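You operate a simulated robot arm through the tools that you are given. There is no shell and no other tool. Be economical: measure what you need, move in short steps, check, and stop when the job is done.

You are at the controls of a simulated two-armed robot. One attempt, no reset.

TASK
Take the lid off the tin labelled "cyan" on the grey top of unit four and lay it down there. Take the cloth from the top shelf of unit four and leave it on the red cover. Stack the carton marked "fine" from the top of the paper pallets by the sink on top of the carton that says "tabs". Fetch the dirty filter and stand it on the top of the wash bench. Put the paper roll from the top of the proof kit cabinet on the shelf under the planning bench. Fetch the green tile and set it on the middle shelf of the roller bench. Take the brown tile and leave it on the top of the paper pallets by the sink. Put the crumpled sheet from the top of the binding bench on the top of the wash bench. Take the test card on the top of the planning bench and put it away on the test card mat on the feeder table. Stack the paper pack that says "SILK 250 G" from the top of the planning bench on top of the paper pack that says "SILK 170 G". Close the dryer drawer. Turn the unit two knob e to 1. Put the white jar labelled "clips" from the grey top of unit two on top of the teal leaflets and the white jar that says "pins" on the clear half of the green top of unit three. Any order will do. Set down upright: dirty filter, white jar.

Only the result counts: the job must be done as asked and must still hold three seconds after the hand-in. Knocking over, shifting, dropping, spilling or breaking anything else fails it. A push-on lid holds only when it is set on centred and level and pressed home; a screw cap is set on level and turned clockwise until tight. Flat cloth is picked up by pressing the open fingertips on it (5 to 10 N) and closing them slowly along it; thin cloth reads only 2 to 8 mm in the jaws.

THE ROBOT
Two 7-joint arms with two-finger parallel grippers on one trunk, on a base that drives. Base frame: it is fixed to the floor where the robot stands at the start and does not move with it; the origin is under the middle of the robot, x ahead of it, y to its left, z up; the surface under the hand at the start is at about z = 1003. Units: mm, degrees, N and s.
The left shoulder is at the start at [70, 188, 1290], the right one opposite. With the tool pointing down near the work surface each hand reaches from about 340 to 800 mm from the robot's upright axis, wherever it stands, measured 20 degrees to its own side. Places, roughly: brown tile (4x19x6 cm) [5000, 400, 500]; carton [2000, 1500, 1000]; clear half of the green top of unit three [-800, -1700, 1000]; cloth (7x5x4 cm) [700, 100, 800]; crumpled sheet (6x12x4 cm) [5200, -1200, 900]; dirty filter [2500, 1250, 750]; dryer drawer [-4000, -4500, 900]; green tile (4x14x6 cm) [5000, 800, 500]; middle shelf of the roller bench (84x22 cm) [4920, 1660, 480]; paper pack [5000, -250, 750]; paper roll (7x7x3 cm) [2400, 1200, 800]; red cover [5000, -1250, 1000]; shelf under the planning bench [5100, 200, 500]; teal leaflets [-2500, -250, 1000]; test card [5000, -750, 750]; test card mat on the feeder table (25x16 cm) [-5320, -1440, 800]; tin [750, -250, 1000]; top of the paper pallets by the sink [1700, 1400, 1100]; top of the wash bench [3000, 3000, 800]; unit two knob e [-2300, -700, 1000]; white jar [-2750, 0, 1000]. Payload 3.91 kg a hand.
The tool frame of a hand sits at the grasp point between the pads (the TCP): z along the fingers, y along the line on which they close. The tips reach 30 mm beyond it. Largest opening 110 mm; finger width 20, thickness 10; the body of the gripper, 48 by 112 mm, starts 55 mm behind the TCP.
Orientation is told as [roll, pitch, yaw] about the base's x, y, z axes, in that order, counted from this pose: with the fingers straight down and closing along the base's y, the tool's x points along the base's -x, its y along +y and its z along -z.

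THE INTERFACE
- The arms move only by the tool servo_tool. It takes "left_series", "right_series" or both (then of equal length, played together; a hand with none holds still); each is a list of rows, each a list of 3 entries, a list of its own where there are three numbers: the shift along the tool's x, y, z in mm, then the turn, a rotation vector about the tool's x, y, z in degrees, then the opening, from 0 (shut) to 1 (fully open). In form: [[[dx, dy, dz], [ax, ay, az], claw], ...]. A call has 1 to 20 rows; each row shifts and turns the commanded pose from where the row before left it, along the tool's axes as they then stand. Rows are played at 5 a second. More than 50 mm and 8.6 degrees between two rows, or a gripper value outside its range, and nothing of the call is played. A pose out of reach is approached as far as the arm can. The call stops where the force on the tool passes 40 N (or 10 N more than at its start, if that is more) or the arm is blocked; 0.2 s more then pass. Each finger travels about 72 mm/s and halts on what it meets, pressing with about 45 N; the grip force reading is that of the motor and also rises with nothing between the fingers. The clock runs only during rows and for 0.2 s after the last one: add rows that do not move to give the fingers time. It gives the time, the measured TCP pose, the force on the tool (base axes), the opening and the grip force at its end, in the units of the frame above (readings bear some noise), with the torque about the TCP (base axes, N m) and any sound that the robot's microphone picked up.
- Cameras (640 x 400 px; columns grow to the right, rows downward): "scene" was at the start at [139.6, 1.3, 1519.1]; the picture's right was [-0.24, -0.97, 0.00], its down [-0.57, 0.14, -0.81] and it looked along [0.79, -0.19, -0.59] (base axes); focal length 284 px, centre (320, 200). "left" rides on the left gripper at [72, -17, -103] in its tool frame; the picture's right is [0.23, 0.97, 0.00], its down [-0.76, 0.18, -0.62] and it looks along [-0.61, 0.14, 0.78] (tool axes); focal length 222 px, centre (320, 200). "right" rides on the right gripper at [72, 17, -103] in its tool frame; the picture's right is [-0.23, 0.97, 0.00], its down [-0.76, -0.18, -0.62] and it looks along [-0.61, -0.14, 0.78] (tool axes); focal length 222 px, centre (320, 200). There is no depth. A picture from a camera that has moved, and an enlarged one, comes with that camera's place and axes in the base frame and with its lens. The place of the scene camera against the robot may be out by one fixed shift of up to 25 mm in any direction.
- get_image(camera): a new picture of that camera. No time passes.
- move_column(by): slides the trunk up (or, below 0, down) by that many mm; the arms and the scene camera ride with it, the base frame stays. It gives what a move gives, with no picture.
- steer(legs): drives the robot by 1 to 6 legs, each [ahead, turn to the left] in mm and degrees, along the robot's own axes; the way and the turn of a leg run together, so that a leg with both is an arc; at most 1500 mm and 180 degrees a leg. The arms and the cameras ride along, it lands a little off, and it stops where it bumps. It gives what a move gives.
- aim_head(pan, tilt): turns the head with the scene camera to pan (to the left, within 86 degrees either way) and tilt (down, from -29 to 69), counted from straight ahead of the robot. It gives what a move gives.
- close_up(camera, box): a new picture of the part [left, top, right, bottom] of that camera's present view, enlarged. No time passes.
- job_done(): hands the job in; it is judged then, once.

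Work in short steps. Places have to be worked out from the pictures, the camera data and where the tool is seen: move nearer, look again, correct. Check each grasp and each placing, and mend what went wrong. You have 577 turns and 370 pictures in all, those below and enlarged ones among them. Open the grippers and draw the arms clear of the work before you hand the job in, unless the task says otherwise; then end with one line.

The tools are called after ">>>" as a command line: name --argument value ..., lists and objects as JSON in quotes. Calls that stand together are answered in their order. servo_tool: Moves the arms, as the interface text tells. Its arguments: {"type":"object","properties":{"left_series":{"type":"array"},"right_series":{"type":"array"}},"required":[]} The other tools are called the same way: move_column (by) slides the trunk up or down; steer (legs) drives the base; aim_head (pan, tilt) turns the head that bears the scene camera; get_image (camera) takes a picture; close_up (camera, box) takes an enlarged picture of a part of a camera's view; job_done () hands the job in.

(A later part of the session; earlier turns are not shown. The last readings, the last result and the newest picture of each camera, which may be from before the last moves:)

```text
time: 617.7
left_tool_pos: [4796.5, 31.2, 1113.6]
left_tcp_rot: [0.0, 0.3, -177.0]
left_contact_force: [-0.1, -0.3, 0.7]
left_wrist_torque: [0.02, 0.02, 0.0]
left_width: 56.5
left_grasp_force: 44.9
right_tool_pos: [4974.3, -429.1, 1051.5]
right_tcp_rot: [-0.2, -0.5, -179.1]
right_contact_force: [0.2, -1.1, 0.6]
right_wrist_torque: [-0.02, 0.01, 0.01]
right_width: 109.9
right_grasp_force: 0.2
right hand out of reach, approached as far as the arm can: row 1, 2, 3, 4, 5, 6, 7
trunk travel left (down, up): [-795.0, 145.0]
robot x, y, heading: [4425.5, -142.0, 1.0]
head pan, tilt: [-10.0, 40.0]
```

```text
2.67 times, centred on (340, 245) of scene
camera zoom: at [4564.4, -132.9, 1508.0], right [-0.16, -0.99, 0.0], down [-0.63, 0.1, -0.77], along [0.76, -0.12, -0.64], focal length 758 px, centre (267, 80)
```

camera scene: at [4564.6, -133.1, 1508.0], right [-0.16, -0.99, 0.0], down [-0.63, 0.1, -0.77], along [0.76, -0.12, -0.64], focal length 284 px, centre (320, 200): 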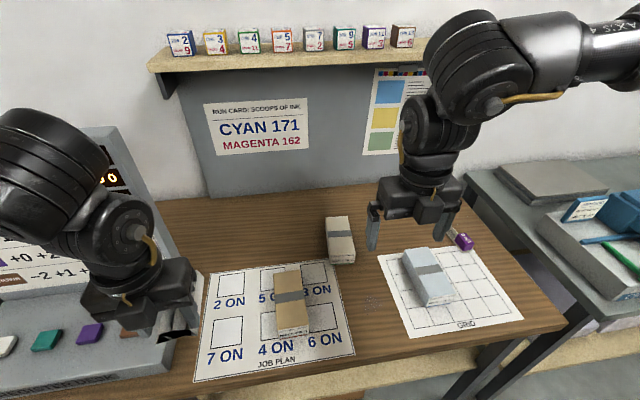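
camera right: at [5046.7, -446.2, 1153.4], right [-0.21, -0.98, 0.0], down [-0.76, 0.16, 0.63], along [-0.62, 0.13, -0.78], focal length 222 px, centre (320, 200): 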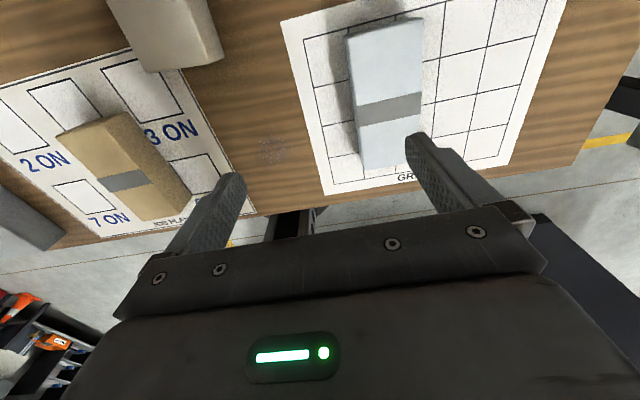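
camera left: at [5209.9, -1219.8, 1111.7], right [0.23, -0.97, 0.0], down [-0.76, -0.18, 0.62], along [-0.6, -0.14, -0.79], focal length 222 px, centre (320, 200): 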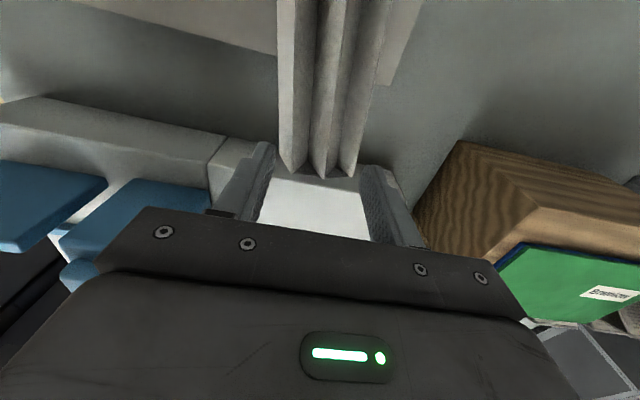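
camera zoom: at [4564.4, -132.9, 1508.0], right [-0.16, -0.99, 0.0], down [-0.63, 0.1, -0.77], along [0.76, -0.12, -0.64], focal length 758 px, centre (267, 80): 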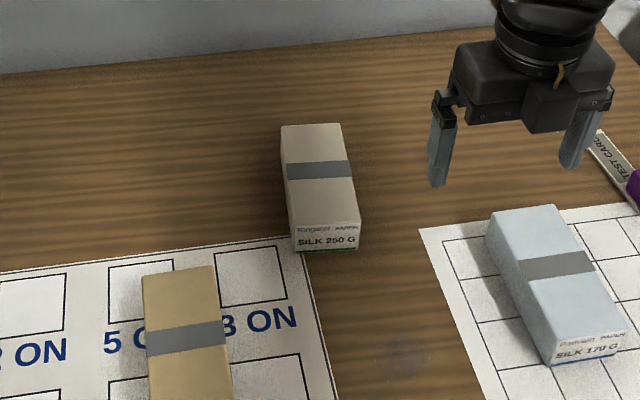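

The right arm hits a joint limit there. Better: stand farther south with the base turned left, so the pack is reached at a mid-range yaw. Retract and reposition.

>>> servo_tool --right_series '[[[-20, 0, -40], [0, 0, 0], 1], [[-30, -10, -35], [0, 0, 0], 1], [[-35, -20, -25], [0, 0, 0], 1], [[-30, -20, 0], [0, 0, 0], 1], [[0, 0, 0], [0, 0, 0], 1]]'

>>> steer --legs '[[0, -90], [480, 0], [0, 135]]'

>>> get_image --camera "right"

```text
time: 618.9
left_tool_pos: [4797.4, 30.2, 1113.1]
left_tcp_rot: [0.0, 0.3, -177.0]
left_contact_force: [1.0, 0.1, -0.6]
left_wrist_torque: [-0.02, 0.01, 0.0]
left_width: 56.6
left_grasp_force: 45.0
right_tool_pos: [4860.4, -381.1, 1152.4]
right_tcp_rot: [-0.2, -0.6, -179.0]
right_contact_force: [0.5, 0.1, 0.6]
right_wrist_torque: [0.0, -0.01, -0.02]
right_width: 109.9
right_grasp_force: 0.1
trunk travel left (down, up): [-795.0, 145.0]
robot x, y, heading: [4425.9, -144.1, 0.4]
head pan, tilt: [-10.0, 40.0]
```

```text
time: 631.2
left_tool_pos: [4559.5, -237.0, 1112.0]
left_tcp_rot: [0.0, 0.3, -130.5]
left_contact_force: [0.7, -1.1, -0.4]
left_wrist_torque: [-0.03, 0.0, 0.02]
left_width: 56.3
left_grasp_force: 44.4
right_tool_pos: [4902.9, -473.4, 1150.9]
right_tcp_rot: [-0.1, -0.7, -132.4]
right_contact_force: [-0.6, -0.4, 1.1]
right_wrist_torque: [0.01, -0.04, -0.05]
right_width: 109.9
right_grasp_force: 0.2
trunk travel left (down, up): [-795.0, 145.0]
robot x, y, heading: [4431.3, -622.1, 47.5]
head pan, tilt: [-10.0, 40.0]
```

```text
137 pictures are left
camera right: at [4964.5, -431.3, 1254.2], right [0.57, -0.82, 0.0], down [-0.64, -0.44, 0.63], along [-0.52, -0.36, -0.78], focal length 222 px, centre (320, 200)
```

right: 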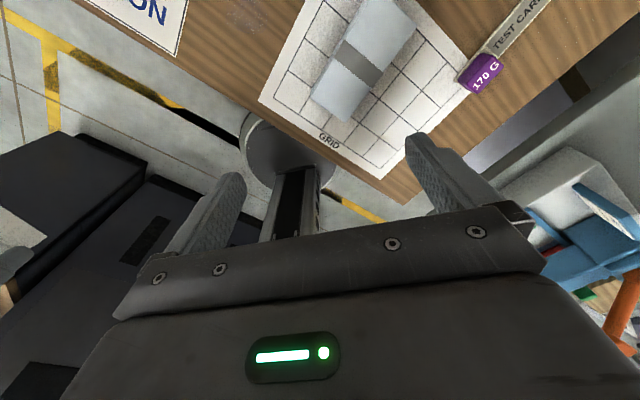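

Rotate the right hand to yaw 180 and move toward the pack.

>>> servo_tool --right_series '[[[0, 0, 0], [0, 0, 8], 1], [[0, 0, 0], [0, 0, 8], 1], [[0, 0, 0], [0, 0, 8], 1], [[0, 0, 0], [0, 0, 8], 1], [[0, 0, 0], [0, 0, 8], 1], [[0, 0, 0], [0, 0, 7.6], 1], [[28, -28, 20], [0, 0, 0], 1], [[28, -28, 20], [0, 0, 0], 1], [[28, -28, 20], [0, 0, 0], 1], [[28, -28, 20], [0, 0, 0], 1], [[28, -28, 20], [0, 0, 0], 1], [[28, -28, 20], [0, 0, 0], 1], [[0, 0, 0], [0, 0, 0], 1]]'

>>> get_image --camera "right"

```text
time: 634.0
left_tool_pos: [4561.2, -237.4, 1112.4]
left_tcp_rot: [0.0, 0.3, -130.6]
left_contact_force: [0.0, 0.7, -0.5]
left_wrist_torque: [-0.04, 0.03, -0.02]
left_width: 56.4
left_grasp_force: 45.4
right_tool_pos: [5065.3, -422.8, 1060.8]
right_tcp_rot: [0.1, -0.5, 179.9]
right_contact_force: [0.4, -0.2, 0.8]
right_wrist_torque: [-0.03, -0.04, 0.0]
right_width: 110.2
right_grasp_force: 0.1
right hand out of reach, approached as far as the arm can: row 9, 10, 11, 12
trunk travel left (down, up): [-795.0, 145.0]
robot x, y, heading: [4435.7, -626.6, 47.2]
head pan, tilt: [-10.0, 40.0]
```

```text
136 pictures are left
camera right: at [5138.5, -440.5, 1164.0], right [-0.23, -0.97, 0.0], down [-0.76, 0.18, 0.63], along [-0.61, 0.14, -0.78], focal length 222 px, centre (320, 200)
```

right: 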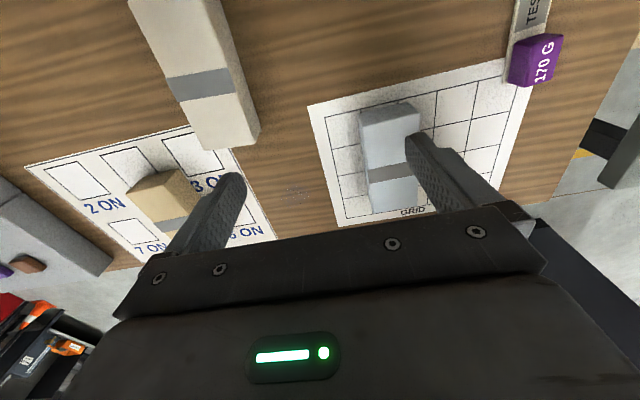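

Not reachable upright. The tilted approach (as with the tiles) will work: retract, rotate back to yaw ~3 and reposition to about (4438, 24).

>>> servo_tool --right_series '[[[-20, 0, -40], [0, 0, 8.5], 1], [[-35, 0, -30], [0, 0, 8.5], 1], [[-38, 0, -20], [0, 0, 8.5], 1], [[-38, 0, 0], [0, 0, 8.5], 1], [[0, 0, 0], [0, 0, 8.5], 1], [[0, 0, 0], [0, 0, 8.5], 1], [[0, 0, 0], [0, 0, 8.5], 1], [[0, 0, 0], [0, 0, 8.5], 1], [[0, 0, 0], [0, 0, 8.5], 1], [[0, 0, 0], [0, 0, 8.5], 1], [[0, 0, 0], [0, 0, 8.5], 1], [[0, 0, 0], [0, 0, 8.5], 1], [[0, 0, 0], [0, 0, 8.5], 1]]'

>>> steer --legs '[[0, 42.5], [650, 0], [0, -90]]'

```text
time: 636.8
left_tool_pos: [4560.2, -237.2, 1111.8]
left_tcp_rot: [0.0, 0.2, -130.5]
left_contact_force: [-0.8, -0.8, -0.3]
left_wrist_torque: [0.0, -0.01, -0.02]
left_width: 56.4
left_grasp_force: 44.9
right_tool_pos: [4948.2, -419.1, 1147.1]
right_tcp_rot: [0.4, 0.4, 69.3]
right_contact_force: [0.0, 0.2, -0.3]
right_wrist_torque: [0.01, 0.01, -0.03]
right_width: 110.1
right_grasp_force: 0.1
right hand out of reach, approached as far as the arm can: row 3, 4
trunk travel left (down, up): [-795.0, 145.0]
robot x, y, heading: [4432.7, -627.0, 47.7]
head pan, tilt: [-10.0, 40.0]
```

```text
time: 646.2
left_tool_pos: [4807.9, 185.9, 1113.3]
left_tcp_rot: [0.0, 0.3, -178.2]
left_contact_force: [0.7, 0.7, 0.7]
left_wrist_torque: [-0.01, 0.0, 0.01]
left_width: 56.5
left_grasp_force: 45.3
right_tool_pos: [4933.8, -223.3, 1146.4]
right_tcp_rot: [0.5, 0.4, 21.6]
right_contact_force: [0.1, 0.3, 0.0]
right_wrist_torque: [-0.01, 0.02, 0.0]
right_width: 109.9
right_grasp_force: 0.1
trunk travel left (down, up): [-795.0, 145.0]
robot x, y, heading: [4437.5, 19.3, -0.1]
head pan, tilt: [-10.0, 40.0]
```

Tilt the right hand, and raise/retract the left so the trunk can be lowered.

>>> servo_tool --left_series '[[[-15, 0, -20], [0, 0, 0], 0.45], [[-15, 0, -20], [0, 0, 0], 0.45], [[-15, 0, -20], [0, 0, 0], 0.45], [[-15, 0, -20], [0, 0, 0], 0.45], [[0, 0, -20], [0, 0, 0], 0.45], [[0, 0, -20], [0, 0, 0], 0.45], [[0, 0, 0], [0, 0, 0], 0.45], [[0, 0, 0], [0, 0, 0], 0.45], [[0, 0, 0], [0, 0, 0], 0.45]]' --right_series '[[[0, 0, 0], [0, 0, 8.3], 1], [[0, 0, 0], [0, 0, 8.3], 1], [[0, 0, 0], [0, -7.5, 0], 1], [[0, 0, 0], [0, -7.5, 0], 1], [[0, 0, 0], [0, -7.5, 0], 1], [[0, 0, 0], [0, -7.5, 0], 1], [[0, 0, 0], [0, -7.5, 0], 1], [[0, 0, 0], [0, -7.5, 0], 1], [[0, 0, 0], [0, 0, 0], 1]]'

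>>> get_image --camera "scene"

```text
time: 648.2
left_tool_pos: [4751.1, 181.7, 1233.1]
left_tcp_rot: [-0.1, 0.3, -178.3]
left_contact_force: [0.0, -0.9, -0.4]
left_wrist_torque: [0.02, 0.02, 0.0]
left_width: 56.7
left_grasp_force: 45.3
left hand out of reach, approached as far as the arm can: row 4
right_tool_pos: [4933.9, -243.5, 1165.8]
right_tcp_rot: [0.5, -29.4, 4.8]
right_contact_force: [0.8, -0.5, -0.6]
right_wrist_torque: [0.01, -0.02, 0.0]
right_width: 110.1
right_grasp_force: 0.0
right hand out of reach, approached as far as the arm can: row 6, 7, 8
trunk travel left (down, up): [-795.0, 145.0]
robot x, y, heading: [4436.1, 21.7, -0.7]
head pan, tilt: [-10.0, 40.0]
```

```text
135 pictures are left
camera scene: at [4573.9, 24.6, 1507.9], right [-0.18, -0.98, 0.0], down [-0.63, 0.12, -0.77], along [0.75, -0.14, -0.64], focal length 284 px, centre (320, 200)
```

scene: 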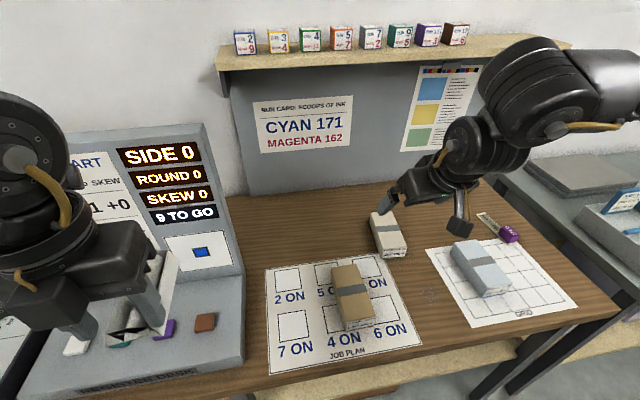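

Lower the trunk 130, then tilt further while moving down/forward.

>>> move_column --by -130

>>> servo_tool --right_series '[[[0, 0, 30], [0, 0, 0], 1], [[0, 0, 30], [0, -5, 0], 1], [[0, 0, 20], [0, -5, 0], 1], [[0, 0, 0], [0, -5, 0], 1], [[0, 0, 0], [0, 0, 0], 1]]'

>>> get_image --camera "right"

>>> get_image --camera "scene"

```text
time: 649.8
left_tool_pos: [4750.5, 183.2, 1102.0]
left_tcp_rot: [-0.1, 0.4, -178.3]
left_contact_force: [-0.3, 0.5, -0.1]
left_wrist_torque: [-0.04, -0.02, -0.01]
left_width: 56.5
left_grasp_force: 44.7
right_tool_pos: [4934.9, -243.2, 1035.2]
right_tcp_rot: [0.5, -29.5, 4.9]
right_contact_force: [0.3, -0.5, 0.0]
right_wrist_torque: [-0.01, 0.04, 0.02]
right_width: 110.1
right_grasp_force: 0.0
trunk travel left (down, up): [-665.0, 275.0]
robot x, y, heading: [4434.0, 19.5, 0.1]
head pan, tilt: [-10.0, 40.0]
```

```text
time: 651.0
left_tool_pos: [4750.9, 181.9, 1102.0]
left_tcp_rot: [0.1, 0.3, -178.3]
left_contact_force: [0.3, -0.3, -0.8]
left_wrist_torque: [0.01, 0.02, -0.01]
left_width: 56.5
left_grasp_force: 44.9
right_tool_pos: [4973.8, -238.1, 966.6]
right_tcp_rot: [0.5, -44.6, 4.7]
right_contact_force: [-0.1, -0.1, 0.1]
right_wrist_torque: [-0.01, 0.01, 0.01]
right_width: 110.2
right_grasp_force: 0.1
trunk travel left (down, up): [-665.0, 275.0]
robot x, y, heading: [4433.2, 20.4, -0.6]
head pan, tilt: [-10.0, 40.0]
```

```text
134 pictures are left
camera right: at [4848.2, -235.2, 989.1], right [0.07, 0.98, 0.17], down [0.12, -0.17, 0.98], along [0.99, -0.05, -0.13], focal length 222 px, centre (320, 200)
```

right: 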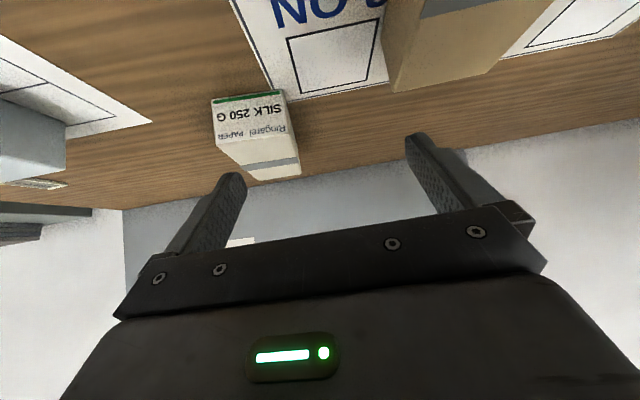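

```text
133 pictures are left
camera scene: at [4573.3, 26.1, 1378.0], right [-0.18, -0.98, 0.0], down [-0.63, 0.12, -0.77], along [0.75, -0.14, -0.64], focal length 284 px, centre (320, 200)
```

scene: 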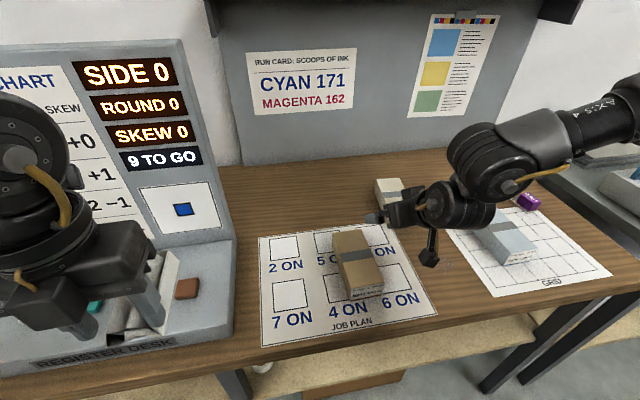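

Pack: front x≈5035, centre y≈−293, top z≈899. Align in front/above it.

>>> servo_tool --right_series '[[[-9, -29, 15], [0, 0, 0], 1], [[-9, -29, 15], [0, 0, 0], 1], [[0, 0, 0], [0, 0, 0], 1]]'

>>> get_image --camera "right"

```text
time: 651.8
left_tool_pos: [4750.2, 184.4, 1102.9]
left_tcp_rot: [0.1, 0.4, -178.2]
left_contact_force: [0.5, -0.1, -0.7]
left_wrist_torque: [0.02, 0.02, -0.02]
left_width: 56.2
left_grasp_force: 45.3
right_tool_pos: [5013.0, -292.8, 957.4]
right_tcp_rot: [0.4, -44.5, 4.8]
right_contact_force: [0.6, -0.8, -0.2]
right_wrist_torque: [0.0, 0.02, -0.03]
right_width: 109.9
right_grasp_force: 0.0
trunk travel left (down, up): [-665.0, 275.0]
robot x, y, heading: [4434.8, 22.2, -0.4]
head pan, tilt: [-10.0, 40.0]
```

```text
132 pictures are left
camera right: at [4887.3, -288.4, 980.9], right [0.07, 0.98, 0.16], down [0.12, -0.17, 0.98], along [0.99, -0.05, -0.13], focal length 222 px, centre (320, 200)
```

right: 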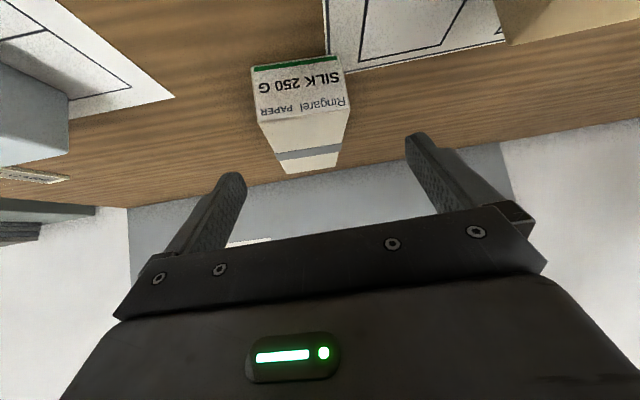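

Pack centre line ≈ y −300. Advance along the tool axis to straddle it.

>>> servo_tool --right_series '[[[-1, -4, 30], [0, 0, 0], 1], [[-1, -4, 30], [0, 0, 0], 1], [[-1, -4, 22], [0, 0, 0], 1], [[0, 0, 0], [0, 0, 0], 1]]'

>>> get_image --camera "right"

>>> close_up --camera "scene" --box '[320, 150, 520, 280]'

```text
time: 652.8
left_tool_pos: [4751.3, 183.4, 1102.6]
left_tcp_rot: [0.1, 0.4, -178.3]
left_contact_force: [-0.7, 0.3, 0.4]
left_wrist_torque: [0.0, -0.01, 0.01]
left_width: 56.4
left_grasp_force: 44.9
right_tool_pos: [5074.1, -300.1, 901.3]
right_tcp_rot: [0.5, -44.5, 4.8]
right_contact_force: [0.0, -0.6, 0.0]
right_wrist_torque: [0.02, 0.0, 0.04]
right_width: 109.8
right_grasp_force: 0.1
trunk travel left (down, up): [-665.0, 275.0]
robot x, y, heading: [4433.6, 16.8, -0.5]
head pan, tilt: [-10.0, 40.0]
```

```text
131 pictures are left
camera right: at [4947.7, -295.8, 924.0], right [0.07, 0.98, 0.17], down [0.12, -0.17, 0.98], along [0.99, -0.05, -0.13], focal length 222 px, centre (320, 200)
```

right: 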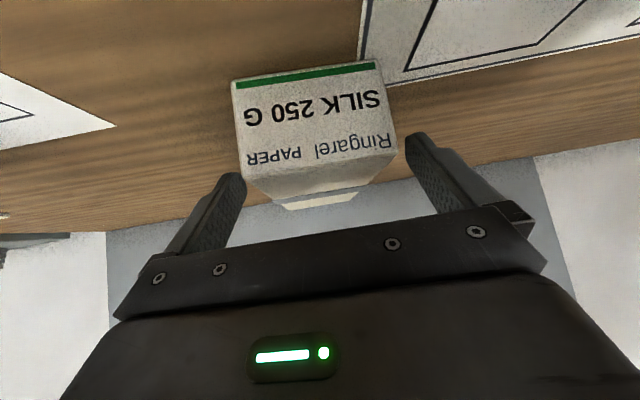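

```text
3.08 times, centred on (420, 215) of scene
camera zoom: at [4573.0, 26.4, 1378.0], right [-0.18, -0.98, 0.0], down [-0.63, 0.12, -0.77], along [0.75, -0.14, -0.64], focal length 874 px, centre (12, 154)
```

zoom: 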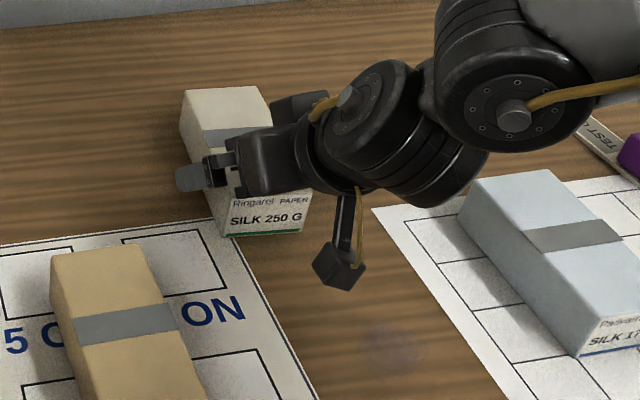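

Lower 8 mm and close.

>>> servo_tool --right_series '[[[3, 0, 9], [0, 0, 0], 1], [[0, 0, 0], [0, 0, 0], 0.8], [[0, 0, 0], [0, 0, 0], 0.65], [[0, 0, 0], [0, 0, 0], 0.5], [[0, 0, 0], [0, 0, 0], 0.5], [[0, 0, 0], [0, 0, 0], 0.5]]'

>>> get_image --camera "right"

```text
time: 654.2
left_tool_pos: [4751.0, 182.4, 1103.6]
left_tcp_rot: [0.0, 0.4, -178.3]
left_contact_force: [0.7, -0.4, -0.8]
left_wrist_torque: [-0.01, 0.02, 0.0]
left_width: 56.3
left_grasp_force: 45.1
right_tool_pos: [5077.9, -301.1, 892.1]
right_tcp_rot: [0.5, -44.5, 4.8]
right_contact_force: [-0.9, -1.7, 0.3]
right_wrist_torque: [-0.12, -0.26, -0.11]
right_width: 69.4
right_grasp_force: 45.0
trunk travel left (down, up): [-665.0, 275.0]
robot x, y, heading: [4437.5, 22.3, -0.3]
head pan, tilt: [-10.0, 40.0]
```

```text
129 pictures are left
camera right: at [4951.8, -295.7, 915.4], right [0.07, 0.98, 0.17], down [0.12, -0.17, 0.98], along [0.99, -0.05, -0.13], focal length 222 px, centre (320, 200)
```

right: 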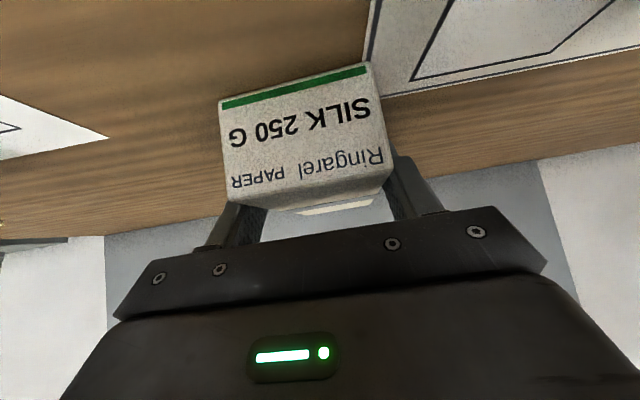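

Held at 69 mm. Lift 100 mm.

>>> servo_tool --right_series '[[[-12, 0, -12], [0, 0, 0], 0.45], [[-25, 0, -26], [0, 0, 0], 0.45], [[-28, 0, -29], [0, 0, 0], 0.45], [[0, 0, 0], [0, 0, 0], 0.45]]'

>>> close_up --camera "scene" --box '[300, 100, 520, 280]'

```text
time: 655.2
left_tool_pos: [4751.4, 182.3, 1102.6]
left_tcp_rot: [0.0, 0.3, -178.3]
left_contact_force: [-0.8, 0.4, 0.4]
left_wrist_torque: [0.01, 0.06, -0.03]
left_width: 56.6
left_grasp_force: 44.6
right_tool_pos: [5079.6, -301.0, 984.3]
right_tcp_rot: [0.6, -44.4, 4.7]
right_contact_force: [0.0, 0.0, -4.0]
right_wrist_torque: [-0.03, 0.16, 0.02]
right_width: 69.8
right_grasp_force: 44.9
trunk travel left (down, up): [-665.0, 275.0]
robot x, y, heading: [4437.5, 15.6, -0.5]
head pan, tilt: [-10.0, 40.0]
```

```text
2.22 times, centred on (410, 190) of scene
camera zoom: at [4574.6, 25.4, 1377.8], right [-0.18, -0.98, 0.0], down [-0.63, 0.12, -0.77], along [0.75, -0.14, -0.64], focal length 631 px, centre (120, 222)
```

zoom: 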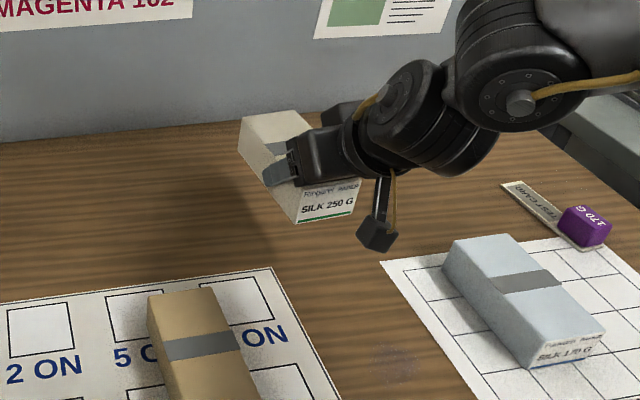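

Neat: turning the base −20° swings the pack right over SILK 170 G.

>>> steer --legs '[[0, -20]]'

>>> servo_tool --right_series '[[[0, 0, 0], [-5, 0, -5], 0.45], [[0, 0, 0], [-5.3, 0, -5.3], 0.45], [[0, 0, 0], [0, 0, 0], 0.45]]'

>>> get_image --camera "scene"

>>> get_image --camera "right"

```text
time: 656.7
left_tool_pos: [4787.6, 64.8, 1102.1]
left_tcp_rot: [0.0, 0.2, 161.6]
left_contact_force: [0.0, 0.1, 0.2]
left_wrist_torque: [-0.01, -0.04, -0.03]
left_width: 56.4
left_grasp_force: 45.6
right_tool_pos: [4929.2, -500.8, 985.9]
right_tcp_rot: [0.6, -44.5, -15.3]
right_contact_force: [-0.2, -0.5, -3.0]
right_wrist_torque: [0.06, 0.14, 0.01]
right_width: 69.7
right_grasp_force: 45.1
trunk travel left (down, up): [-665.0, 275.0]
robot x, y, heading: [4439.1, 15.6, -20.3]
head pan, tilt: [-10.0, 40.0]
```

```text
time: 657.5
left_tool_pos: [4787.4, 64.1, 1102.4]
left_tcp_rot: [-0.1, 0.3, 161.6]
left_contact_force: [0.0, 1.0, -0.4]
left_wrist_torque: [0.01, 0.0, 0.02]
left_width: 56.5
left_grasp_force: 45.3
right_tool_pos: [4929.7, -502.8, 985.7]
right_tcp_rot: [0.8, -44.5, -0.9]
right_contact_force: [0.6, -0.3, -3.6]
right_wrist_torque: [0.02, 0.13, -0.01]
right_width: 69.7
right_grasp_force: 44.3
trunk travel left (down, up): [-665.0, 275.0]
robot x, y, heading: [4437.3, 21.9, -20.5]
head pan, tilt: [-10.0, 40.0]
```

```text
127 pictures are left
camera scene: at [4560.5, -18.9, 1377.9], right [-0.51, -0.86, 0.0], down [-0.55, 0.33, -0.77], along [0.66, -0.39, -0.64], focal length 284 px, centre (320, 200)
```

scene: 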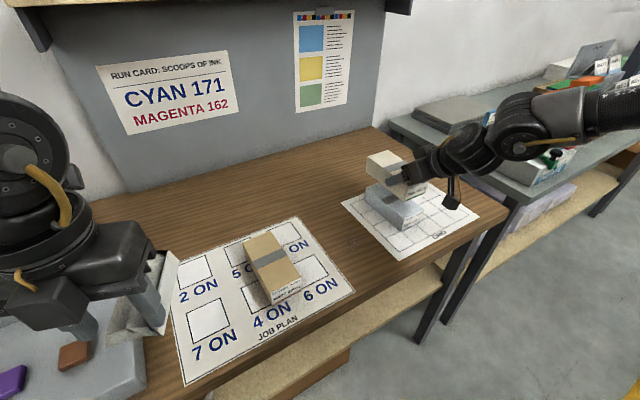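

```text
126 pictures are left
camera right: at [4804.8, -485.9, 1007.8], right [0.17, 0.97, 0.17], down [0.1, -0.19, 0.98], along [0.98, -0.15, -0.13], focal length 222 px, centre (320, 200)
```

right: 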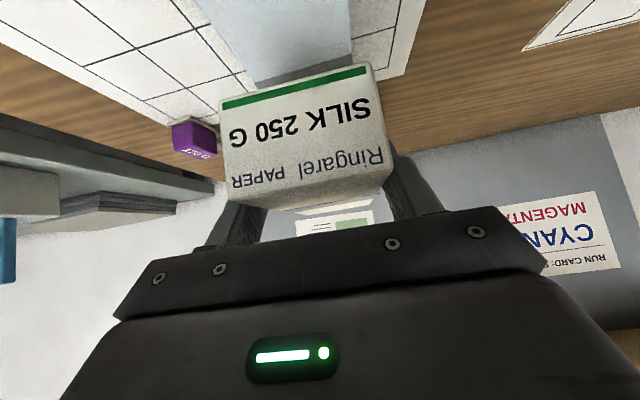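

Zoom to check alignment above SILK 170 G.

>>> close_up --camera "scene" --box '[330, 130, 490, 260]'

```text
3.08 times, centred on (410, 195) of scene
camera zoom: at [4560.5, -18.9, 1377.9], right [-0.51, -0.86, 0.0], down [-0.55, 0.33, -0.77], along [0.66, -0.39, -0.64], focal length 874 px, centre (43, 215)
```

zoom: 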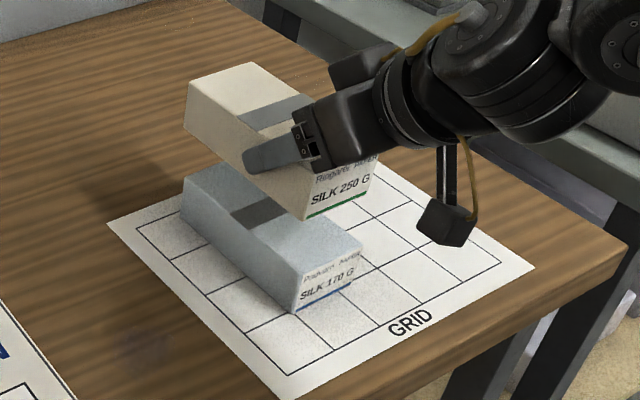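

Corners coincide within a few mm. Lower vertically 46 mm, then in small steps.

>>> servo_tool --right_series '[[[16, 0, 16], [0, 0, 0], 0.45], [[16, 0, 16], [0, 0, 0], 0.45], [[0, 0, 0], [0, 0, 0], 0.45]]'

>>> close_up --camera "scene" --box '[330, 130, 490, 260]'

```text
time: 658.3
left_tool_pos: [4787.5, 64.9, 1102.2]
left_tcp_rot: [0.0, 0.4, 161.6]
left_contact_force: [-0.4, 0.4, -0.6]
left_wrist_torque: [-0.02, 0.03, 0.0]
left_width: 56.2
left_grasp_force: 45.4
right_tool_pos: [4929.6, -500.8, 941.3]
right_tcp_rot: [0.5, -44.7, -0.8]
right_contact_force: [0.4, -1.3, 3.4]
right_wrist_torque: [-0.34, 0.44, 0.04]
right_width: 69.7
right_grasp_force: 44.8
trunk travel left (down, up): [-665.0, 275.0]
robot x, y, heading: [4433.3, 20.8, -20.6]
head pan, tilt: [-10.0, 40.0]
```

```text
3.08 times, centred on (410, 195) of scene
camera zoom: at [4559.4, -18.5, 1378.1], right [-0.51, -0.86, 0.0], down [-0.55, 0.33, -0.77], along [0.66, -0.39, -0.64], focal length 874 px, centre (43, 215)
```

zoom: 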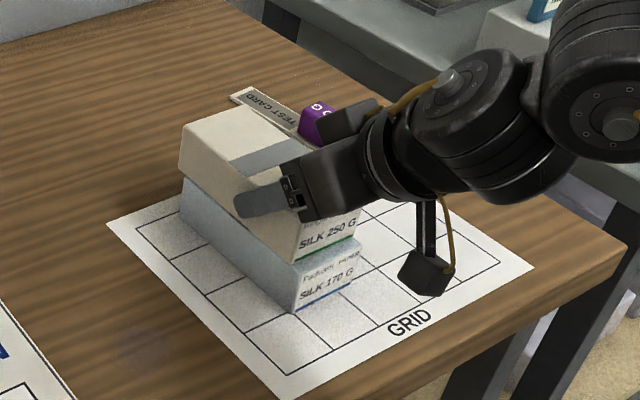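

Contact made. Press 2 mm, open slightly, and back off along the tool axis.

>>> servo_tool --right_series '[[[1.5, 0, 1.5], [0, 0, 0], 0.45], [[0, 0, 0], [0, 0, 0], 0.68], [[0, 0, 0], [0, 0, 0], 0.75], [[0, 0, 0], [0, 0, 0], 0.75], [[0, 0, -20], [0, 0, 0], 0.75], [[0, 0, -35], [0, 0, 0], 0.75], [[0, 0, -40], [0, 0, 0], 0.75], [[0, 0, -40], [0, 0, 0], 0.75], [[0, 0, 0], [0, 0, 0], 0.75]]'

>>> close_up --camera "scene" --box '[330, 130, 490, 260]'

>>> get_image --camera "right"

```text
time: 660.3
left_tool_pos: [4788.0, 63.2, 1101.5]
left_tcp_rot: [0.1, 0.3, 161.6]
left_contact_force: [-0.1, 0.7, 0.0]
left_wrist_torque: [0.02, 0.03, 0.02]
left_width: 56.7
left_grasp_force: 44.8
right_tool_pos: [4836.4, -502.6, 1034.7]
right_tcp_rot: [0.7, -44.6, -0.9]
right_contact_force: [0.3, -0.2, 1.0]
right_wrist_torque: [0.0, -0.02, 0.0]
right_width: 82.7
right_grasp_force: 0.0
trunk travel left (down, up): [-665.0, 275.0]
robot x, y, heading: [4431.7, 17.9, -20.4]
head pan, tilt: [-10.0, 40.0]
```

```text
3.08 times, centred on (410, 195) of scene
camera zoom: at [4560.9, -19.2, 1377.8], right [-0.51, -0.86, 0.0], down [-0.55, 0.33, -0.77], along [0.66, -0.39, -0.64], focal length 874 px, centre (43, 215)
```

zoom: 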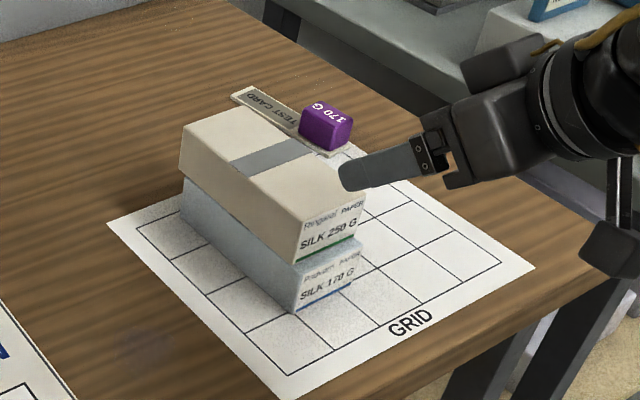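

```text
122 pictures are left
camera right: at [4710.8, -486.3, 1057.7], right [0.17, 0.97, 0.17], down [0.1, -0.19, 0.98], along [0.98, -0.15, -0.13], focal length 222 px, centre (320, 200)
```

right: 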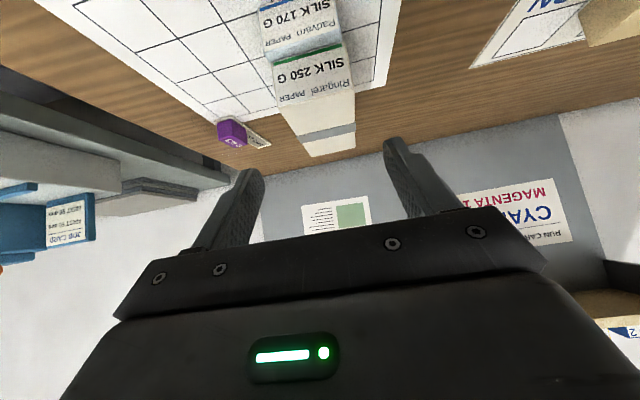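

Packs stacked. Next the test card (purple knob ≈ (5018, −645)). Un-tilt the right hand, set yaw ~90, and reposition south.

>>> servo_tool --right_series '[[[0, 0, 0], [0, 7.5, 0], 0.75], [[0, 0, 0], [0, 7.5, 0], 0.75], [[0, 0, 0], [0, 7.5, 0], 0.75], [[0, 0, 0], [0, 7.5, 0], 0.75], [[0, 0, 0], [0, 7.5, 0], 0.75], [[0, 0, 0], [0, 7.2, 0], 0.75], [[30, 25, -15], [0, 0, 0], 0.75], [[30, 25, -15], [0, 0, 0], 0.75], [[30, 25, -15], [0, 0, 0], 0.75], [[20, 25, -15], [0, 0, 0], 0.75], [[0, 0, 0], [0, 0, -8.4], 0.75], [[0, 0, 0], [0, 0, -8.4], 0.75], [[0, 0, 0], [0, 0, -8.4], 0.75], [[0, 0, 0], [0, 0, -8.4], 0.75], [[0, 0, 0], [0, 0, -8.4], 0.75], [[0, 0, 0], [0, 0, -8.4], 0.75]]'

>>> steer --legs '[[0, -70], [400, 0], [0, 90]]'

>>> get_image --camera "scene"

>>> get_image --camera "right"

```text
time: 663.7
left_tool_pos: [4787.7, 63.7, 1102.9]
left_tcp_rot: [0.1, 0.4, 161.7]
left_contact_force: [0.2, 0.1, -0.4]
left_wrist_torque: [-0.01, 0.02, 0.01]
left_width: 56.6
left_grasp_force: 45.2
right_tool_pos: [4724.0, -400.9, 1094.4]
right_tcp_rot: [0.4, -0.3, 50.2]
right_contact_force: [0.4, 0.2, -1.1]
right_wrist_torque: [0.01, 0.0, 0.02]
right_width: 82.3
right_grasp_force: 0.0
trunk travel left (down, up): [-665.0, 275.0]
robot x, y, heading: [4435.8, 18.2, -20.6]
head pan, tilt: [-10.0, 40.0]
```

```text
time: 673.0
left_tool_pos: [4752.1, -221.2, 1102.3]
left_tcp_rot: [0.0, 0.4, -178.8]
left_contact_force: [0.4, -0.3, 0.0]
left_wrist_torque: [0.0, -0.02, 0.02]
left_width: 56.6
left_grasp_force: 44.7
right_tool_pos: [4849.2, -679.8, 1095.0]
right_tcp_rot: [0.4, -0.3, 69.6]
right_contact_force: [-0.2, 1.0, 0.9]
right_wrist_torque: [0.03, 0.02, -0.04]
right_width: 82.5
right_grasp_force: 0.0
trunk travel left (down, up): [-665.0, 275.0]
robot x, y, heading: [4433.9, -379.3, -0.8]
head pan, tilt: [-10.0, 40.0]
```

```text
121 pictures are left
camera scene: at [4572.7, -376.1, 1378.0], right [-0.19, -0.98, 0.0], down [-0.63, 0.12, -0.77], along [0.75, -0.14, -0.64], focal length 284 px, centre (320, 200)
```

scene: 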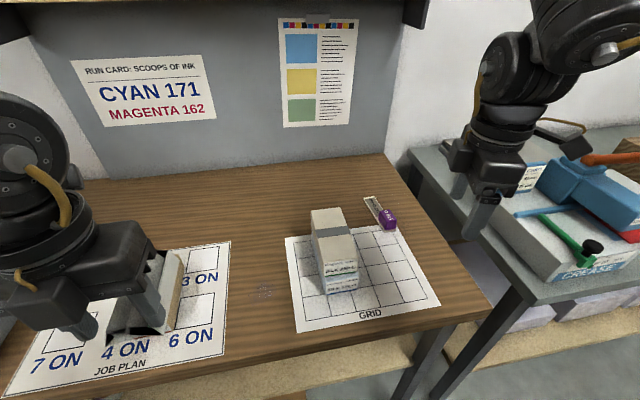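

```text
120 pictures are left
camera right: at [4807.5, -744.5, 1198.3], right [-0.83, 0.55, 0.01], down [0.43, 0.65, 0.63], along [0.34, 0.53, -0.78], focal length 222 px, centre (320, 200)
```

right: 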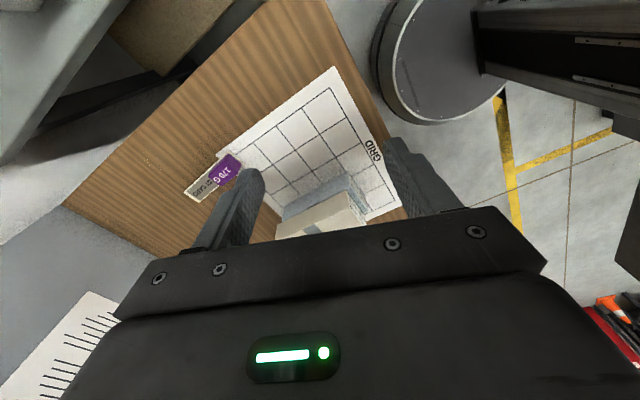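

Rotate to yaw 90 and move above the card's knob.

>>> servo_tool --right_series '[[[0, 0, 0], [0, 0, -6.8], 0.75], [[0, 0, 0], [0, 0, -6.8], 0.75], [[0, 0, 0], [0, 0, -6.8], 0.75], [[-2, -40, 22], [0, 0, 0], 0.75], [[-2, -40, 22], [0, 0, 0], 0.75], [[-2, -40, 22], [0, 0, 0], 0.75], [[-2, -40, 22], [0, 0, 0], 0.75], [[0, 0, 0], [0, 0, 0], 0.75]]'

>>> get_image --camera "right"

```text
time: 674.8
left_tool_pos: [4749.4, -221.0, 1103.2]
left_tcp_rot: [0.0, 0.5, -178.8]
left_contact_force: [-0.5, -0.9, 0.1]
left_wrist_torque: [-0.03, 0.01, 0.01]
left_width: 56.4
left_grasp_force: 45.2
right_tool_pos: [4993.8, -681.7, 1007.9]
right_tcp_rot: [0.0, -0.5, 90.0]
right_contact_force: [-0.7, 0.4, 0.1]
right_wrist_torque: [-0.02, 0.0, 0.03]
right_width: 82.7
right_grasp_force: 0.1
right hand out of reach, approached as far as the arm can: row 7
trunk travel left (down, up): [-665.0, 275.0]
robot x, y, heading: [4435.4, -386.3, -1.1]
head pan, tilt: [-10.0, 40.0]
```

```text
119 pictures are left
camera right: at [4975.8, -756.8, 1110.7], right [-0.97, 0.23, 0.0], down [0.18, 0.76, 0.63], along [0.14, 0.61, -0.78], focal length 222 px, centre (320, 200)
```

right: 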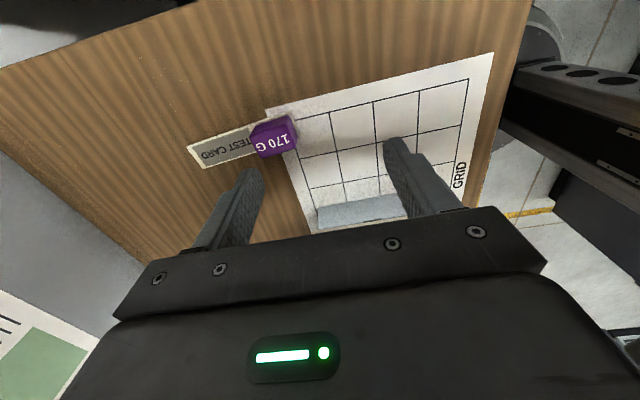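

Knob ≈ (5048, −669). Drive 25 mm nearer and centre over it while descending.

>>> steer --legs '[[25, 0]]'

>>> servo_tool --right_series '[[[-8, -15, 25], [0, 0, 0], 0.75], [[-4, -15, 25], [0, 0, 0], 0.75], [[0, 0, 0], [0, 0, 0], 0.75]]'

>>> get_image --camera "right"

```text
time: 675.6
left_tool_pos: [4772.3, -221.9, 1104.1]
left_tcp_rot: [0.0, 0.6, -178.8]
left_contact_force: [0.0, -0.5, -1.5]
left_wrist_torque: [-0.02, -0.01, 0.02]
left_width: 56.6
left_grasp_force: 45.1
right_tool_pos: [5016.3, -682.4, 1008.9]
right_tcp_rot: [-0.1, -0.5, 90.1]
right_contact_force: [0.3, 0.3, -0.2]
right_wrist_torque: [-0.05, -0.03, 0.03]
right_width: 82.9
right_grasp_force: 0.1
trunk travel left (down, up): [-665.0, 275.0]
robot x, y, heading: [4460.2, -382.1, -1.1]
head pan, tilt: [-10.0, 40.0]
```

```text
time: 676.4
left_tool_pos: [4776.5, -221.5, 1103.2]
left_tcp_rot: [-0.1, 0.3, -178.8]
left_contact_force: [0.1, -0.1, -1.0]
left_wrist_torque: [0.02, 0.01, 0.03]
left_width: 56.9
left_grasp_force: 45.2
right_tool_pos: [5023.7, -689.8, 962.1]
right_tcp_rot: [-0.1, -0.7, 90.2]
right_contact_force: [0.1, 0.6, -0.2]
right_wrist_torque: [0.02, 0.01, -0.06]
right_width: 82.4
right_grasp_force: 0.1
right hand out of reach, approached as far as the arm can: row 1, 2
trunk travel left (down, up): [-665.0, 275.0]
robot x, y, heading: [4459.5, -380.9, -0.9]
head pan, tilt: [-10.0, 40.0]
```

```text
118 pictures are left
camera right: at [5005.7, -765.5, 1064.4], right [-0.97, 0.23, 0.0], down [0.18, 0.75, 0.63], along [0.14, 0.62, -0.77], focal length 222 px, centre (320, 200)
```

right: 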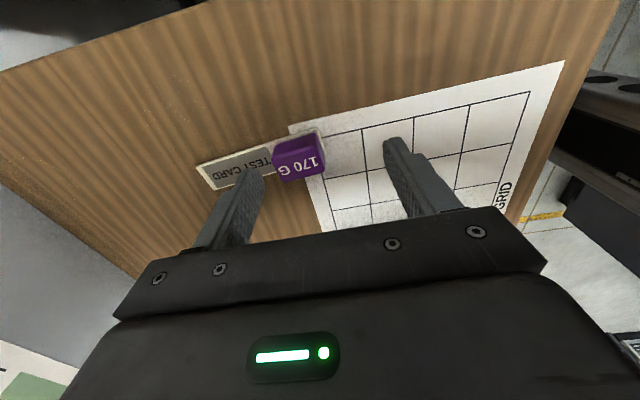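

Reposition so the card is straight ahead (robot y≈−670, heading +20), which gives better joint angles.

>>> servo_tool --right_series '[[[0, 20, -40], [0, 0, 0], 0.75], [[0, 40, -25], [0, 0, 0], 0.75], [[0, 45, 0], [0, 0, 0], 0.75], [[0, 45, 0], [0, 0, 0], 0.75], [[0, 0, 0], [0, 0, 0], 0.75]]'

>>> steer --legs '[[-50, 0], [0, -89], [300, 0], [0, 110], [40, 0]]'

>>> get_image --camera "right"

```text
time: 677.6
left_tool_pos: [4777.3, -221.6, 1103.1]
left_tcp_rot: [0.0, 0.3, -178.8]
left_contact_force: [0.5, 0.1, -0.4]
left_wrist_torque: [0.03, 0.05, 0.03]
left_width: 56.6
left_grasp_force: 45.0
right_tool_pos: [4873.1, -691.2, 1027.2]
right_tcp_rot: [0.1, -0.6, 89.9]
right_contact_force: [-0.3, 0.2, -0.7]
right_wrist_torque: [0.01, 0.03, 0.01]
right_width: 82.5
right_grasp_force: 0.1
trunk travel left (down, up): [-665.0, 275.0]
robot x, y, heading: [4456.0, -380.9, -1.0]
head pan, tilt: [-10.0, 40.0]
```

```text
time: 689.0
left_tool_pos: [4676.2, -396.9, 1104.1]
left_tcp_rot: [0.1, 0.7, -156.7]
left_contact_force: [-1.5, -0.4, -0.2]
left_wrist_torque: [0.0, -0.06, -0.01]
left_width: 56.4
left_grasp_force: 44.9
right_tool_pos: [4943.2, -795.8, 1029.2]
right_tcp_rot: [-0.2, -0.6, 112.1]
right_contact_force: [-0.7, -0.3, 0.3]
right_wrist_torque: [0.04, -0.05, 0.0]
right_width: 82.6
right_grasp_force: 0.1
trunk travel left (down, up): [-665.0, 275.0]
robot x, y, heading: [4448.8, -664.1, 21.3]
head pan, tilt: [-10.0, 40.0]
```

```text
117 pictures are left
camera right: at [4954.4, -872.2, 1131.9], right [-0.99, -0.16, 0.0], down [-0.12, 0.77, 0.63], along [-0.1, 0.62, -0.78], focal length 222 px, centre (320, 200)
```

right: 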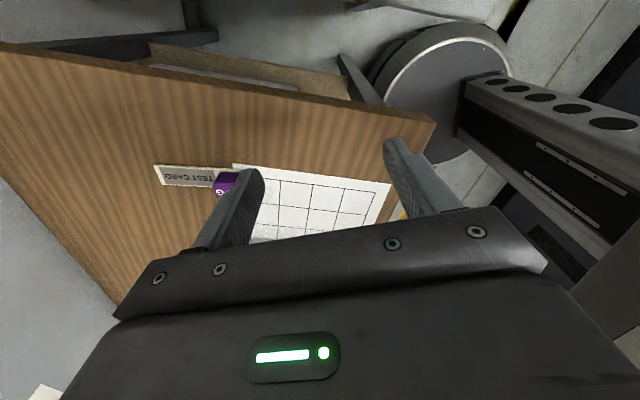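

Rotate to yaw 90 and move over the knob.

>>> servo_tool --right_series '[[[0, 0, 0], [0, 0, 7.4], 0.75], [[0, 0, 0], [0, 0, 7.4], 0.75], [[0, 0, 0], [0, 0, 7.4], 0.75], [[-32, -26, 10], [0, 0, 0], 0.75], [[-32, -26, 15], [0, 0, 0], 0.75], [[-32, -26, 20], [0, 0, 0], 0.75], [[-31, -26, 20], [0, 0, 0], 0.75], [[0, 0, 0], [0, 0, 0], 0.75]]'

>>> get_image --camera "right"

```text
time: 690.9
left_tool_pos: [4680.5, -395.4, 1102.3]
left_tcp_rot: [0.0, 0.4, -156.7]
left_contact_force: [0.0, 0.4, -0.3]
left_wrist_torque: [0.01, 0.06, 0.03]
left_width: 56.5
left_grasp_force: 45.0
right_tool_pos: [5038.6, -714.7, 970.4]
right_tcp_rot: [0.2, -0.7, 90.0]
right_contact_force: [-0.3, 1.0, -0.3]
right_wrist_torque: [-0.02, -0.01, 0.02]
right_width: 82.4
right_grasp_force: 0.0
right hand out of reach, approached as far as the arm can: row 6, 7
trunk travel left (down, up): [-665.0, 275.0]
robot x, y, heading: [4448.6, -659.9, 21.0]
head pan, tilt: [-10.0, 40.0]
```

```text
116 pictures are left
camera right: at [5020.3, -789.8, 1073.1], right [-0.97, 0.23, 0.01], down [0.18, 0.75, 0.63], along [0.14, 0.62, -0.78], focal length 222 px, centre (320, 200)
```

right: 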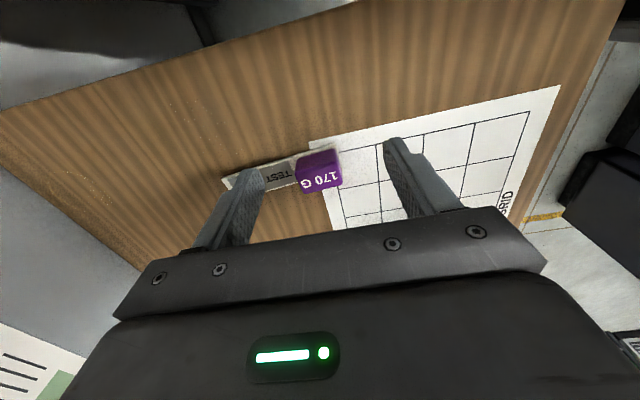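

The trunk is too low for long reach here. Raise it 130, then lower the arm instead.

>>> move_column --by 130

>>> servo_tool --right_series '[[[0, 0, 40], [0, 0, 0], 0.75], [[0, 0, 40], [0, 0, 0], 0.75], [[-15, -4, 40], [0, 0, 0], 0.75], [[-15, -4, 20], [0, 0, 0], 0.75], [[-15, 0, 10], [0, 0, 0], 0.75], [[0, 0, 0], [0, 0, 0], 0.75]]'

>>> get_image --camera "right"

```text
time: 692.4
left_tool_pos: [4681.4, -396.1, 1233.5]
left_tcp_rot: [0.0, 0.4, -156.7]
left_contact_force: [-1.5, 0.5, -0.7]
left_wrist_torque: [-0.01, 0.0, 0.0]
left_width: 56.8
left_grasp_force: 44.8
right_tool_pos: [5037.7, -715.1, 1101.6]
right_tcp_rot: [0.3, -0.7, 89.8]
right_contact_force: [0.3, -0.1, 0.4]
right_wrist_torque: [0.0, 0.0, 0.06]
right_width: 82.2
right_grasp_force: 0.1
trunk travel left (down, up): [-795.0, 145.0]
robot x, y, heading: [4445.4, -663.8, 21.0]
head pan, tilt: [-10.0, 40.0]
```

```text
time: 693.8
left_tool_pos: [4680.4, -396.4, 1232.0]
left_tcp_rot: [0.0, 0.4, -156.7]
left_contact_force: [-0.3, -0.1, -0.1]
left_wrist_torque: [0.01, -0.01, 0.0]
left_width: 56.9
left_grasp_force: 44.9
right_tool_pos: [5024.8, -752.6, 1004.2]
right_tcp_rot: [0.2, -0.8, 89.8]
right_contact_force: [0.5, 0.4, 0.3]
right_wrist_torque: [0.03, 0.04, -0.02]
right_width: 82.7
right_grasp_force: 0.0
right hand out of reach, approached as far as the arm can: row 1, 2, 3, 4, 5
trunk travel left (down, up): [-795.0, 145.0]
robot x, y, heading: [4449.0, -664.5, 21.1]
head pan, tilt: [-10.0, 40.0]
```

```text
115 pictures are left
camera right: at [5007.9, -826.7, 1105.8], right [-0.97, 0.23, 0.01], down [0.18, 0.75, 0.63], along [0.14, 0.62, -0.77], focal length 222 px, centre (320, 200)
```

right: 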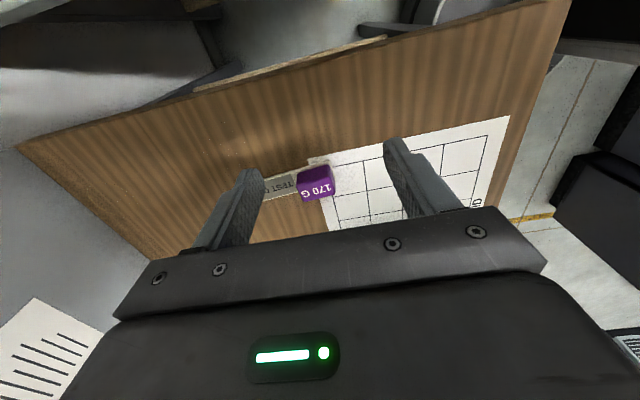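

Look at the right arm's posture.

>>> aim_head --pan -30 --tilt 25

>>> get_image --camera "scene"

```text
time: 694.7
left_tool_pos: [4682.2, -396.4, 1232.3]
left_tcp_rot: [0.1, 0.4, -156.8]
left_contact_force: [-0.1, 0.0, -0.7]
left_wrist_torque: [-0.01, 0.04, 0.01]
left_width: 56.4
left_grasp_force: 45.2
right_tool_pos: [5026.6, -752.2, 1003.2]
right_tcp_rot: [0.2, -0.8, 89.8]
right_contact_force: [0.7, -0.6, 0.2]
right_wrist_torque: [0.04, 0.03, -0.03]
right_width: 82.4
right_grasp_force: 0.0
trunk travel left (down, up): [-795.0, 145.0]
robot x, y, heading: [4449.9, -664.6, 21.1]
head pan, tilt: [-30.0, 25.0]
```

```text
114 pictures are left
camera scene: at [4590.1, -637.5, 1531.2], right [-0.15, -0.99, 0.0], down [-0.42, 0.06, -0.91], along [0.9, -0.14, -0.42], focal length 284 px, centre (320, 200)
```

scene: 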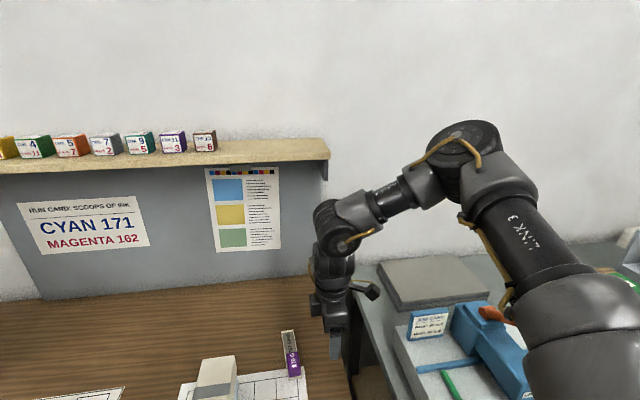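

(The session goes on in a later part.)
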